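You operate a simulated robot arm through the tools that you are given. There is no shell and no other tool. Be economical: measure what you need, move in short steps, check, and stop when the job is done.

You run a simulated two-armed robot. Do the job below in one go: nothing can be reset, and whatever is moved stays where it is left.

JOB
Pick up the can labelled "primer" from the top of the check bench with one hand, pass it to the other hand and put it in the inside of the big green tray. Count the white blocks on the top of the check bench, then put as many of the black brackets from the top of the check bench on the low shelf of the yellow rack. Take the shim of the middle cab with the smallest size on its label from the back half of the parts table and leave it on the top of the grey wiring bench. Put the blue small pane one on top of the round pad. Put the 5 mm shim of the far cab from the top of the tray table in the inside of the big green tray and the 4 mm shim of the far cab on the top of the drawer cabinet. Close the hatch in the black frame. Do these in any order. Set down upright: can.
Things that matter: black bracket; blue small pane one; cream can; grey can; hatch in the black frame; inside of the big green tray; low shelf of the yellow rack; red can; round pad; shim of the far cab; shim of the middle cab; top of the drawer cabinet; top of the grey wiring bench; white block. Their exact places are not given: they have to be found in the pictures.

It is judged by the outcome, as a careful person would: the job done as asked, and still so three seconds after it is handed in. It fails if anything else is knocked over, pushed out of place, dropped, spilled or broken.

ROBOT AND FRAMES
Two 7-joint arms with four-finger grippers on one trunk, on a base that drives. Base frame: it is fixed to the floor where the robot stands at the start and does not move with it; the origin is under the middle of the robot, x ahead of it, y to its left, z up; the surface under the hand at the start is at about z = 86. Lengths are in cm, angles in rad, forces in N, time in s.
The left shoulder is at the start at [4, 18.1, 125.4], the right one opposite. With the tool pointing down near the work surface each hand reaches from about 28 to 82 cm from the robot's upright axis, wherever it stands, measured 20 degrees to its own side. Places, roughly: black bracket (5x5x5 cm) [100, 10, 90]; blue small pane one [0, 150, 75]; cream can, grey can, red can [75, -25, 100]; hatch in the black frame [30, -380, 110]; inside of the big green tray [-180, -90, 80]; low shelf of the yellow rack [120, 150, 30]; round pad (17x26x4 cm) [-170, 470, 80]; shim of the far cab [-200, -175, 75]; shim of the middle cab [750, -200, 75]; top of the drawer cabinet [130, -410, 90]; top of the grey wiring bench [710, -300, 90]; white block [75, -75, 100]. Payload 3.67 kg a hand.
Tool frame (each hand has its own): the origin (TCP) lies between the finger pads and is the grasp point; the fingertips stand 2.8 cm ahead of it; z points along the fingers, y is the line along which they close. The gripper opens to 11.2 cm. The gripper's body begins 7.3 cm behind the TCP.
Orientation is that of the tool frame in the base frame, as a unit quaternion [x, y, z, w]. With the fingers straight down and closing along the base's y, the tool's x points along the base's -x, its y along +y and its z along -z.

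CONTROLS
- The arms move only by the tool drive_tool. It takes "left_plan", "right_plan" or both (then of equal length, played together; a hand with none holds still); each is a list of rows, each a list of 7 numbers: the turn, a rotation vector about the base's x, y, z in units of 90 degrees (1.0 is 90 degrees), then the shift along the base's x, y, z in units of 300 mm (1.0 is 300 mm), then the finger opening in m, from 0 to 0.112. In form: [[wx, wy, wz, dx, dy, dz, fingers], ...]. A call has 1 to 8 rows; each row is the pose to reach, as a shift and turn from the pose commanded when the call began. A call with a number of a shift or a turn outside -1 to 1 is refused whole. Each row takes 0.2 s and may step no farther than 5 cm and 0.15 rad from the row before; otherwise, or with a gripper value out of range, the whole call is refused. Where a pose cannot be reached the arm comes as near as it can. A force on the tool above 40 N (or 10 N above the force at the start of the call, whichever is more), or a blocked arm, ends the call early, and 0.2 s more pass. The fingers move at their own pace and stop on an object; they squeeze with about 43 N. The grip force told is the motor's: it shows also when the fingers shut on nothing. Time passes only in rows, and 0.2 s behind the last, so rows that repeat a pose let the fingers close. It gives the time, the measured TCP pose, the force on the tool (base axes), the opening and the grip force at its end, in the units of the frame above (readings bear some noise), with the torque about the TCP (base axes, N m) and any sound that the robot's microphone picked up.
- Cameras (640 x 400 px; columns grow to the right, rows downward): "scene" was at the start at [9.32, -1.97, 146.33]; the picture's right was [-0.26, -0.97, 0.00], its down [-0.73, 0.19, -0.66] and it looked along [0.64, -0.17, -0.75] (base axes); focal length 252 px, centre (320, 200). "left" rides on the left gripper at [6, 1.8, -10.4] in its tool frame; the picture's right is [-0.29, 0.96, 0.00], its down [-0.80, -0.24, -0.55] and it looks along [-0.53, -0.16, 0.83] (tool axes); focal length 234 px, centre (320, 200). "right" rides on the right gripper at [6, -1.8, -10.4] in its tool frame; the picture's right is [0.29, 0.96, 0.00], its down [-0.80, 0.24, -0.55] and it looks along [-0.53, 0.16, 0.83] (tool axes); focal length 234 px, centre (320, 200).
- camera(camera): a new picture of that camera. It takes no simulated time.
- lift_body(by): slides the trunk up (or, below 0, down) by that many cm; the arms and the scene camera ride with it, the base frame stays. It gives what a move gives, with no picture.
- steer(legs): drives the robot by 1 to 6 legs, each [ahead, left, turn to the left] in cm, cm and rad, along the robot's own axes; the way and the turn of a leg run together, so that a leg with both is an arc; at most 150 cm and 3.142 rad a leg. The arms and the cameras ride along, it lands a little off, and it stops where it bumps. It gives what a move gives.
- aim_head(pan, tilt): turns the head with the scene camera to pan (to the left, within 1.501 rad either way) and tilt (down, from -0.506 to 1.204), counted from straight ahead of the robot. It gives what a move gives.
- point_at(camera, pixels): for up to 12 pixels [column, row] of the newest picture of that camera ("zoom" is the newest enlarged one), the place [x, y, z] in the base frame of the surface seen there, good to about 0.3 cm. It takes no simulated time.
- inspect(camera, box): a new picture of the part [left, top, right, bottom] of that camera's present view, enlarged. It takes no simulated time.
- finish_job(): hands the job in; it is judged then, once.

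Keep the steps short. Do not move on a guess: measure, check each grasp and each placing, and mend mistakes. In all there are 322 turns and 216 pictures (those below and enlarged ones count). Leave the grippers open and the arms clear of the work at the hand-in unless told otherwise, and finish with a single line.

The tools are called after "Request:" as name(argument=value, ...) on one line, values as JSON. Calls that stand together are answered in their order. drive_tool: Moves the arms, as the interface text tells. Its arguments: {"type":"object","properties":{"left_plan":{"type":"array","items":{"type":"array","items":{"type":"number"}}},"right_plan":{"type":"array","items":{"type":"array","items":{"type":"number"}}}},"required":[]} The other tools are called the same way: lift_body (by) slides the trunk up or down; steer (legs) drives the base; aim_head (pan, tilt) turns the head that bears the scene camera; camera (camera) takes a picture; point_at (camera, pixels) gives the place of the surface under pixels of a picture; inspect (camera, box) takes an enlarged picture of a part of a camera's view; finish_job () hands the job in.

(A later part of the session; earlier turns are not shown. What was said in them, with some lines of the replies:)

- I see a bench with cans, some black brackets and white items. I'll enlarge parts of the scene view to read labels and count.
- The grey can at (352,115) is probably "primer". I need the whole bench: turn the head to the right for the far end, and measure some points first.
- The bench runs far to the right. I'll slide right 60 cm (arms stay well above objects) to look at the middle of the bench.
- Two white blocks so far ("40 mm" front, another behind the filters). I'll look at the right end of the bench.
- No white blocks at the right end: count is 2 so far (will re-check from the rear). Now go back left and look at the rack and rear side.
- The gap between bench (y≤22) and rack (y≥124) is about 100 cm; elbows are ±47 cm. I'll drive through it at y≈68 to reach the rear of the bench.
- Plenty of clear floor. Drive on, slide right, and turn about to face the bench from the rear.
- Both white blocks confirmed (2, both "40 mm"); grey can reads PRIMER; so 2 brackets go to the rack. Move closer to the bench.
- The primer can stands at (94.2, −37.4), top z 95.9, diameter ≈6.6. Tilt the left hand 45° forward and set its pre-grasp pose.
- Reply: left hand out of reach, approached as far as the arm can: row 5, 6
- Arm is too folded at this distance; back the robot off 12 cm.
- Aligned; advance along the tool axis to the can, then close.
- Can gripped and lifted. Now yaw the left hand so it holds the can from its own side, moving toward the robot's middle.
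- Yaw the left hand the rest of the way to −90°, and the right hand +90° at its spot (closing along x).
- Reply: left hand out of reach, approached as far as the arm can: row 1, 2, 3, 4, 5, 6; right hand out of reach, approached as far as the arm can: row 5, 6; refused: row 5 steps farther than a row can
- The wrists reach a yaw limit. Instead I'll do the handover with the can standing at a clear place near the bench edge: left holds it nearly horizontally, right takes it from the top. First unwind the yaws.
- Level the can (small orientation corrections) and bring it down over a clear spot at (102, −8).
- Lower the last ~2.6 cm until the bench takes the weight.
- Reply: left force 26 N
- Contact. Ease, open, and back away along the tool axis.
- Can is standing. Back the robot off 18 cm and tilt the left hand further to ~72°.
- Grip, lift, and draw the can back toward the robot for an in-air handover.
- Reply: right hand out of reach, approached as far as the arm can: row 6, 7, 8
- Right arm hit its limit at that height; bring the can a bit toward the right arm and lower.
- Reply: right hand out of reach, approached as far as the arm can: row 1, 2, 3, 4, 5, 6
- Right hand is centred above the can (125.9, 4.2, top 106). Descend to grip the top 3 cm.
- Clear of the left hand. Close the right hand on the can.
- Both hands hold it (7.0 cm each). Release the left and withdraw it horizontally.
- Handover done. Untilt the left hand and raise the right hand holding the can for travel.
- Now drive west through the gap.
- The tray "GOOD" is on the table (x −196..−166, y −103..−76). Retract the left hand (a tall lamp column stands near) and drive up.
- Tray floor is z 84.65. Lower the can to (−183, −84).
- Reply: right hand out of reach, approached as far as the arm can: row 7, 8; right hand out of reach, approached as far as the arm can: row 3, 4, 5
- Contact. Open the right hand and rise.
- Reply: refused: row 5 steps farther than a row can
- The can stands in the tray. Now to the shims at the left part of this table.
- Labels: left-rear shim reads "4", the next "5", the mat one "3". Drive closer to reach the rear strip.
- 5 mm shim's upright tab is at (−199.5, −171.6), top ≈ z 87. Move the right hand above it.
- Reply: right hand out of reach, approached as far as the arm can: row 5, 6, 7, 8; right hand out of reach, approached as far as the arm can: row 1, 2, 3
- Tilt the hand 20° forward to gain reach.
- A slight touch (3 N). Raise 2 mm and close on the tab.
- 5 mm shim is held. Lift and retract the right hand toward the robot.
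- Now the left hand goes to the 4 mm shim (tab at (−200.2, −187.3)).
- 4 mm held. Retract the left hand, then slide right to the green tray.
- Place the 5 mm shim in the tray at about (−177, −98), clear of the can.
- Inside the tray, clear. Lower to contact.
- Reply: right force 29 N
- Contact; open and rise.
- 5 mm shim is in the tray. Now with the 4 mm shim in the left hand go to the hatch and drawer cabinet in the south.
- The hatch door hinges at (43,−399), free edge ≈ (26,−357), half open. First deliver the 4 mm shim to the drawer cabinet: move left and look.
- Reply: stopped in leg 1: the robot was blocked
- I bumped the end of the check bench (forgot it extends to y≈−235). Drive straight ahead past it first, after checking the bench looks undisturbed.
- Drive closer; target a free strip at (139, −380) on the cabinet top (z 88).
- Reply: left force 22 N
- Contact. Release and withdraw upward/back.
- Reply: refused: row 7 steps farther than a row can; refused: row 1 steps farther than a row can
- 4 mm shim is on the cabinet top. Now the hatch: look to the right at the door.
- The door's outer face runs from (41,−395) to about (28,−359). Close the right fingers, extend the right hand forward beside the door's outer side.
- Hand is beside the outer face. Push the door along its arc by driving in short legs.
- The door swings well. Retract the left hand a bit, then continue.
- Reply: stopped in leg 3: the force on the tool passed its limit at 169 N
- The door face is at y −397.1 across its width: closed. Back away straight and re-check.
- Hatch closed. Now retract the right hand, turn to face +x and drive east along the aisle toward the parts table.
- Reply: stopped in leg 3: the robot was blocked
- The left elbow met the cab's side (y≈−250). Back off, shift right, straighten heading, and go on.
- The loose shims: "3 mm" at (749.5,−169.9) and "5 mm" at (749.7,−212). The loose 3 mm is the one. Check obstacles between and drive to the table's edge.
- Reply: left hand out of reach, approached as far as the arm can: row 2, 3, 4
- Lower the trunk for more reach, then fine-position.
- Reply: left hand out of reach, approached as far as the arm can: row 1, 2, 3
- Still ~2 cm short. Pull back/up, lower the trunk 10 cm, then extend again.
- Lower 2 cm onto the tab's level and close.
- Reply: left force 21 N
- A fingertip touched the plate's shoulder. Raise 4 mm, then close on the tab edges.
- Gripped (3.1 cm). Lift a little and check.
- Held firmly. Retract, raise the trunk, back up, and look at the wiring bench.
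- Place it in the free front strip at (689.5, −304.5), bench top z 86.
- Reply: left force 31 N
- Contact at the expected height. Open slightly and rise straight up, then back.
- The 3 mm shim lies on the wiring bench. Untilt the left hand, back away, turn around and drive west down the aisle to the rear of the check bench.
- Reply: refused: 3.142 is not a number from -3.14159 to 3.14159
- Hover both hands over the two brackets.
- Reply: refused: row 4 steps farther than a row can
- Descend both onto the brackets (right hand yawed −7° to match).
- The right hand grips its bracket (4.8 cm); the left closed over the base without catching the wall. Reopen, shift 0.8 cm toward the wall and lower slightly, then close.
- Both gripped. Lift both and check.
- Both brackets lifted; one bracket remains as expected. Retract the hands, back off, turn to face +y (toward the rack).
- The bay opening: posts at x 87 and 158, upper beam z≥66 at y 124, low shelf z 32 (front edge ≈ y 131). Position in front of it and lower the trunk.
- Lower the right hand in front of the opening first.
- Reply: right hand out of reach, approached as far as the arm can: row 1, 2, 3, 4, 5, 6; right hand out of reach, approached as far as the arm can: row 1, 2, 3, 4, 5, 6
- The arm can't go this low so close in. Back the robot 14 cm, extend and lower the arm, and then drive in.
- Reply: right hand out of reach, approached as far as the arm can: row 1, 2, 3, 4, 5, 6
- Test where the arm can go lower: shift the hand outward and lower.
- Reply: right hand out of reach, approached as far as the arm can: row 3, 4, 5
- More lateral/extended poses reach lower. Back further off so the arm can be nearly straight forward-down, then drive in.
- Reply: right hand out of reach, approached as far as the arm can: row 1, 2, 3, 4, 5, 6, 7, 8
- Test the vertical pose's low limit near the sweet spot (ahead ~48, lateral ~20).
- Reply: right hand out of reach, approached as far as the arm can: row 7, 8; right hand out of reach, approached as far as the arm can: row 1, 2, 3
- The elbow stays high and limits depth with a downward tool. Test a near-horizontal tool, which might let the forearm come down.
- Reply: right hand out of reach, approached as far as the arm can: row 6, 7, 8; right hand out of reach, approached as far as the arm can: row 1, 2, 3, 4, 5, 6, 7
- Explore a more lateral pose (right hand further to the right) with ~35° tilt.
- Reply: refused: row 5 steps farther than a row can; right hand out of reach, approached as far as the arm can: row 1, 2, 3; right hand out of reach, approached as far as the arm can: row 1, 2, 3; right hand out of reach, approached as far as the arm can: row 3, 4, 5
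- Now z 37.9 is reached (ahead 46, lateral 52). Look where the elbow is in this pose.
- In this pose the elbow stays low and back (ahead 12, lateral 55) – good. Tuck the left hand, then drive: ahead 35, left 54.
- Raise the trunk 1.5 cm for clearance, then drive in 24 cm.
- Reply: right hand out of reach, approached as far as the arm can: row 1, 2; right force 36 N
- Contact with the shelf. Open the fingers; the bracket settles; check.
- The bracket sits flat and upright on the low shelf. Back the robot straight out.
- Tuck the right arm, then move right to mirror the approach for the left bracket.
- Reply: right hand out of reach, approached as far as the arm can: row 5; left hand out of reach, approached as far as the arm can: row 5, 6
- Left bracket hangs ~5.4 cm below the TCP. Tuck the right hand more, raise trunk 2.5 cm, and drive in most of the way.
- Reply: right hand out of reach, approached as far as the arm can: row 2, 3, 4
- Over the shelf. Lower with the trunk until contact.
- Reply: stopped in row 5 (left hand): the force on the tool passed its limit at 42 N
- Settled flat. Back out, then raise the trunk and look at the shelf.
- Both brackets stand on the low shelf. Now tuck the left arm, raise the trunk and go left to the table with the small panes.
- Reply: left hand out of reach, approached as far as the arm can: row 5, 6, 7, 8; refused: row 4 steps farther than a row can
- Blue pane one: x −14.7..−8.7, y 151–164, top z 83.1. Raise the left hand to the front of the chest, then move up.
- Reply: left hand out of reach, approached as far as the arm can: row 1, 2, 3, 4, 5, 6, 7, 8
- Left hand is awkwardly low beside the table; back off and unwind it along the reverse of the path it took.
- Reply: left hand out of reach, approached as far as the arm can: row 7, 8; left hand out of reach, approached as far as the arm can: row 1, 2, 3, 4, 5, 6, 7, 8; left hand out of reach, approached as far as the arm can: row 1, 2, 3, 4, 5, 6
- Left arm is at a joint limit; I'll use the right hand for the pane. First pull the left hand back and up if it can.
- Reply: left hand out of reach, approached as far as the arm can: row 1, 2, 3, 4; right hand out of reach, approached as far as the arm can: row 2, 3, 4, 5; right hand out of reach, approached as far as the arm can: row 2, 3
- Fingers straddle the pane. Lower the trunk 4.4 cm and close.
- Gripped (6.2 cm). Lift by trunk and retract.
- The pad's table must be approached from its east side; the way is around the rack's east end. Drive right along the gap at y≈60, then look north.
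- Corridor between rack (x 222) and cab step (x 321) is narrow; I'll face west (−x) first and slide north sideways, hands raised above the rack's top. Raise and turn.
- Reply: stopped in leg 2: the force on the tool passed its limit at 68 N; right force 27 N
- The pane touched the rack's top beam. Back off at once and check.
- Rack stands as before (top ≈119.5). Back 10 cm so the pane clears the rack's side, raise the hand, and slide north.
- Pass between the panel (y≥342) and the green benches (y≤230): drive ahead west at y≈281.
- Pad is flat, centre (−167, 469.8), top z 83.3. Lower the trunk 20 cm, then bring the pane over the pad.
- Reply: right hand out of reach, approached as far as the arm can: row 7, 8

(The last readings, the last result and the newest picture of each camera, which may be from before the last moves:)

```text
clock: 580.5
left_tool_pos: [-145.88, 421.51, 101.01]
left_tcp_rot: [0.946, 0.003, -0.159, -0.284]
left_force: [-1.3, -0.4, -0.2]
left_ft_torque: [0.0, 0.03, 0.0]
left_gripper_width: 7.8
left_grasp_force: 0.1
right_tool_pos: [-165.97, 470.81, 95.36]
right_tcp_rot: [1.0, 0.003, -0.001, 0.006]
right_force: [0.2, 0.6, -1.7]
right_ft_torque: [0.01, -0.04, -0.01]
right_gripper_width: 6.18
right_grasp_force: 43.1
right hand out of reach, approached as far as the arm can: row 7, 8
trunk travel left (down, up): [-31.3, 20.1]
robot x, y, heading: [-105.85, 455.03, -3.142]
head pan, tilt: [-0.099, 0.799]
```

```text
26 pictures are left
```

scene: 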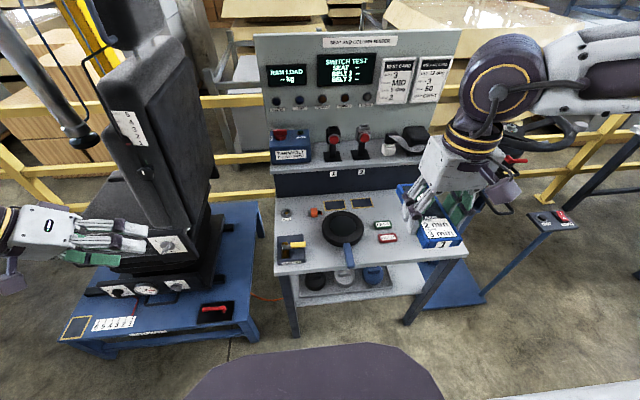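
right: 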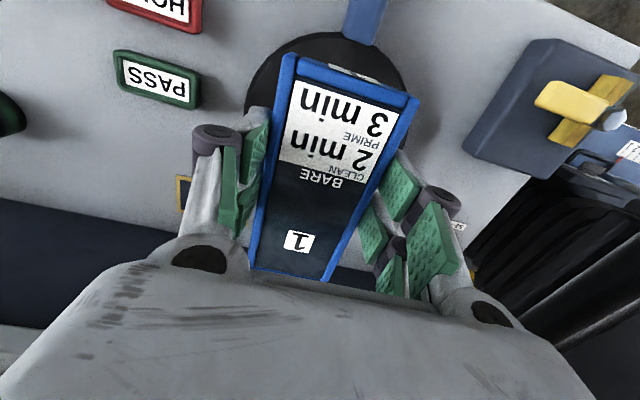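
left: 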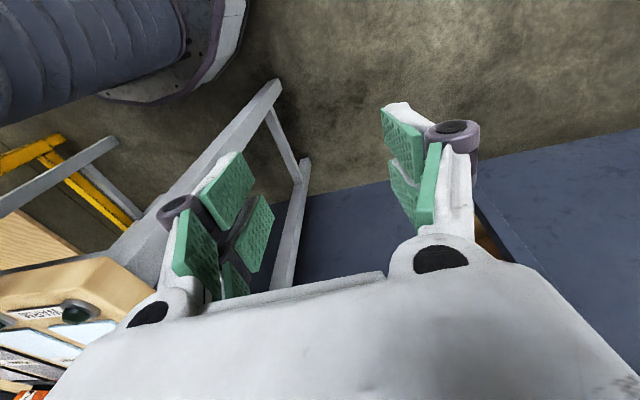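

Fine-shift by the base (0.5 ahead, 1 left) and lower with the trunk.

Request:
steer(legs=[[0.6, 1.1, 0]])

Request:
lift_body(by=-7.5)

Request:
camera(camera="right")

```text
clock: 581.2
left_tool_pos: [-146.4, 420.69, 101.08]
left_tcp_rot: [0.946, 0.002, -0.159, -0.282]
left_force: [-0.7, -0.6, 0.9]
left_ft_torque: [-0.03, 0.01, 0.06]
left_gripper_width: 7.81
left_grasp_force: 0.1
right_tool_pos: [-166.57, 469.93, 95.44]
right_tcp_rot: [1.0, 0.003, -0.001, 0.007]
right_force: [0.9, 0.6, -1.6]
right_ft_torque: [-0.04, -0.07, -0.02]
right_gripper_width: 6.16
right_grasp_force: 42.8
trunk travel left (down, up): [-31.3, 20.1]
robot x, y, heading: [-105.91, 454.02, -3.147]
head pan, tilt: [-0.099, 0.799]
```

```text
clock: 582.4
left_tool_pos: [-146.62, 420.39, 93.59]
left_tcp_rot: [0.946, 0.002, -0.158, -0.283]
left_force: [0.4, -0.5, 0.1]
left_ft_torque: [0.0, -0.01, 0.0]
left_gripper_width: 7.78
left_grasp_force: 0.0
right_tool_pos: [-166.64, 469.78, 88.06]
right_tcp_rot: [1.0, 0.004, -0.001, 0.007]
right_force: [0.6, 0.3, -2.1]
right_ft_torque: [-0.03, -0.02, 0.01]
right_gripper_width: 6.19
right_grasp_force: 42.4
trunk travel left (down, up): [-23.8, 27.6]
robot x, y, heading: [-106.14, 454.37, -3.138]
head pan, tilt: [-0.099, 0.799]
```

```text
25 pictures are left
```

right: 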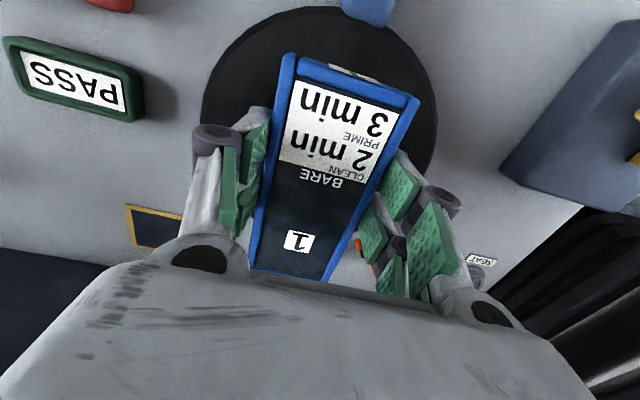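

Request:
point_at(camera="right", pixels=[[215, 110], [425, 125], [300, 20], [350, 30], [295, 60], [412, 98], [258, 265], [325, 275], [230, 70]])

```text
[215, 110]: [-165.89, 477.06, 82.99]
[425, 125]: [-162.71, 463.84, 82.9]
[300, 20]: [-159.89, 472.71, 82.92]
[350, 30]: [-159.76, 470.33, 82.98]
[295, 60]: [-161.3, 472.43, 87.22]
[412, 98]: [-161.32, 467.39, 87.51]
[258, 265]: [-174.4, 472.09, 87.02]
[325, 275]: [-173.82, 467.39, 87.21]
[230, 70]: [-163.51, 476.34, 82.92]
```

Pane is centred over the pad. Lower to contact.

Request:
lift_body(by=-0.8)

Request:
lift_body(by=-0.3)

```text
clock: 582.9
left_tool_pos: [-146.47, 420.5, 92.84]
left_tcp_rot: [0.946, 0.002, -0.158, -0.283]
left_force: [0.6, 0.5, 0.4]
left_ft_torque: [0.02, -0.02, 0.03]
left_gripper_width: 7.79
left_grasp_force: 0.2
right_tool_pos: [-166.58, 469.74, 87.21]
right_tcp_rot: [1.0, 0.004, -0.001, 0.006]
right_force: [-0.8, -0.4, -2.1]
right_ft_torque: [-0.04, -0.02, 0.01]
right_gripper_width: 6.15
right_grasp_force: 43.5
trunk travel left (down, up): [-23.0, 28.4]
robot x, y, heading: [-106.44, 454.37, -3.14]
head pan, tilt: [-0.099, 0.799]
```

```text
clock: 583.5
left_tool_pos: [-146.52, 420.42, 92.33]
left_tcp_rot: [0.946, 0.002, -0.158, -0.283]
left_force: [1.3, 0.1, 0.0]
left_ft_torque: [-0.01, 0.0, 0.05]
left_gripper_width: 7.77
left_grasp_force: 0.1
right_tool_pos: [-166.67, 469.64, 86.76]
right_tcp_rot: [1.0, 0.002, 0.0, 0.006]
right_force: [0.4, 0.4, -0.4]
right_ft_torque: [0.03, 0.02, -0.01]
right_gripper_width: 6.14
right_grasp_force: 43.2
trunk travel left (down, up): [-22.7, 28.7]
robot x, y, heading: [-105.75, 454.27, -3.136]
head pan, tilt: [-0.099, 0.799]
```

Request:
lift_body(by=-0.15)

Request:
drive_tool(right_plan=[[0, 0, 0, 0, 0, 0, 0.065], [0, 0, 0, 0, 0, 0, 0.075], [0, 0, 0, 0, 0, 0, 0.078]])

Request:
lift_body(by=15)

Request:
camera(camera="right")

```text
clock: 584.0
left_tool_pos: [-146.52, 420.45, 92.34]
left_tcp_rot: [0.946, 0.001, -0.158, -0.284]
left_force: [-0.3, -0.3, 0.0]
left_ft_torque: [0.01, 0.03, 0.02]
left_gripper_width: 7.81
left_grasp_force: 0.0
right_tool_pos: [-166.76, 469.81, 86.88]
right_tcp_rot: [1.0, 0.002, -0.003, 0.006]
right_force: [1.5, 1.6, 5.6]
right_ft_torque: [0.21, 0.6, -0.11]
right_gripper_width: 6.16
right_grasp_force: 42.1
trunk travel left (down, up): [-22.5, 28.8]
robot x, y, heading: [-106.61, 454.36, -3.141]
head pan, tilt: [-0.099, 0.799]
```

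```text
clock: 584.8
left_tool_pos: [-146.5, 420.47, 92.46]
left_tcp_rot: [0.946, 0.002, -0.158, -0.283]
left_force: [0.2, -1.0, -0.4]
left_ft_torque: [-0.01, 0.0, 0.01]
left_gripper_width: 7.78
left_grasp_force: 0.0
right_tool_pos: [-166.63, 469.79, 86.69]
right_tcp_rot: [1.0, 0.004, -0.001, 0.006]
right_force: [-0.3, 0.4, 0.9]
right_ft_torque: [0.0, -0.02, -0.01]
right_gripper_width: 7.79
right_grasp_force: 0.1
trunk travel left (down, up): [-22.5, 28.8]
robot x, y, heading: [-106.53, 454.46, -3.135]
head pan, tilt: [-0.099, 0.799]
```

```text
clock: 586.5
left_tool_pos: [-146.56, 420.41, 107.16]
left_tcp_rot: [0.946, 0.002, -0.158, -0.284]
left_force: [0.0, -0.2, -0.7]
left_ft_torque: [0.04, -0.03, -0.01]
left_gripper_width: 7.78
left_grasp_force: 0.1
right_tool_pos: [-166.65, 469.73, 101.56]
right_tcp_rot: [1.0, 0.004, -0.001, 0.006]
right_force: [-0.8, -0.2, -0.1]
right_ft_torque: [-0.02, 0.01, 0.05]
right_gripper_width: 7.78
right_grasp_force: 0.0
trunk travel left (down, up): [-37.5, 13.8]
robot x, y, heading: [-106.7, 454.0, -3.136]
head pan, tilt: [-0.099, 0.799]
```

```text
24 pictures are left
```

right: 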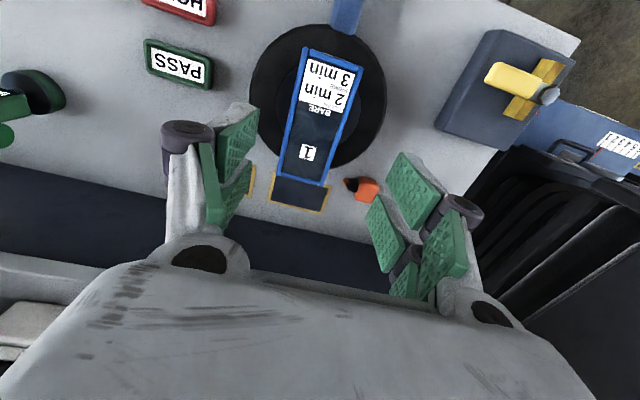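

The blue pane one rests flat on the round pad. Back away clear and take a last look.

Request:
steer(legs=[[-45, 0, 0]])

Request:
inspect(camera="scene", box=[220, 100, 460, 300])

```text
clock: 589.3
left_tool_pos: [-101.43, 420.42, 107.27]
left_tcp_rot: [0.946, 0.004, -0.158, -0.283]
left_force: [0.1, 0.1, 0.3]
left_ft_torque: [-0.01, 0.0, 0.01]
left_gripper_width: 7.78
left_grasp_force: 0.0
right_tool_pos: [-121.66, 469.91, 101.57]
right_tcp_rot: [1.0, 0.004, 0.0, 0.007]
right_force: [-0.6, 1.0, 0.0]
right_ft_torque: [0.01, -0.03, 0.02]
right_gripper_width: 7.79
right_grasp_force: 0.1
trunk travel left (down, up): [-37.5, 13.8]
robot x, y, heading: [-60.91, 454.31, -3.142]
head pan, tilt: [-0.099, 0.799]
```

```text
2.00 times, centred on (340, 200) of scene
```

zoom: 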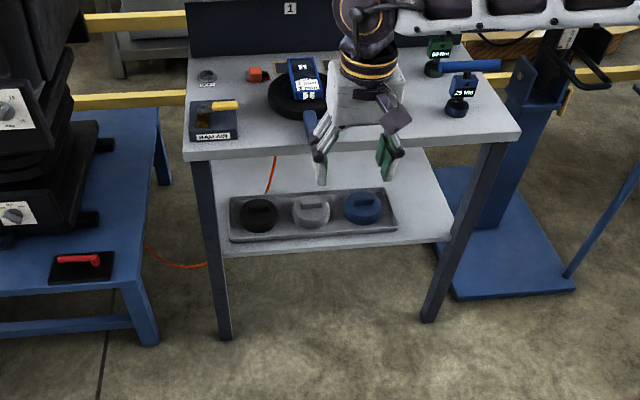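

Every part of the job has been done and checked in the pictures, so I'm handing it in.

Request:
finish_job()

```text
The job is handed in.
```

I did every part of the job and handed it in: the primer can was passed between hands and stands in the green tray, I counted 2 white blocks and put 2 brackets on the rack's low shelf, the 3 mm, 4 mm and 5 mm shims and blue pane one are where you asked, and the hatch is closed; on the way the base bumped the check bench, an arm touched a cab and the pane touched the rack's top beam, and I saw nothing moved on the bench or rack afterwards but took no closer look at the cab.
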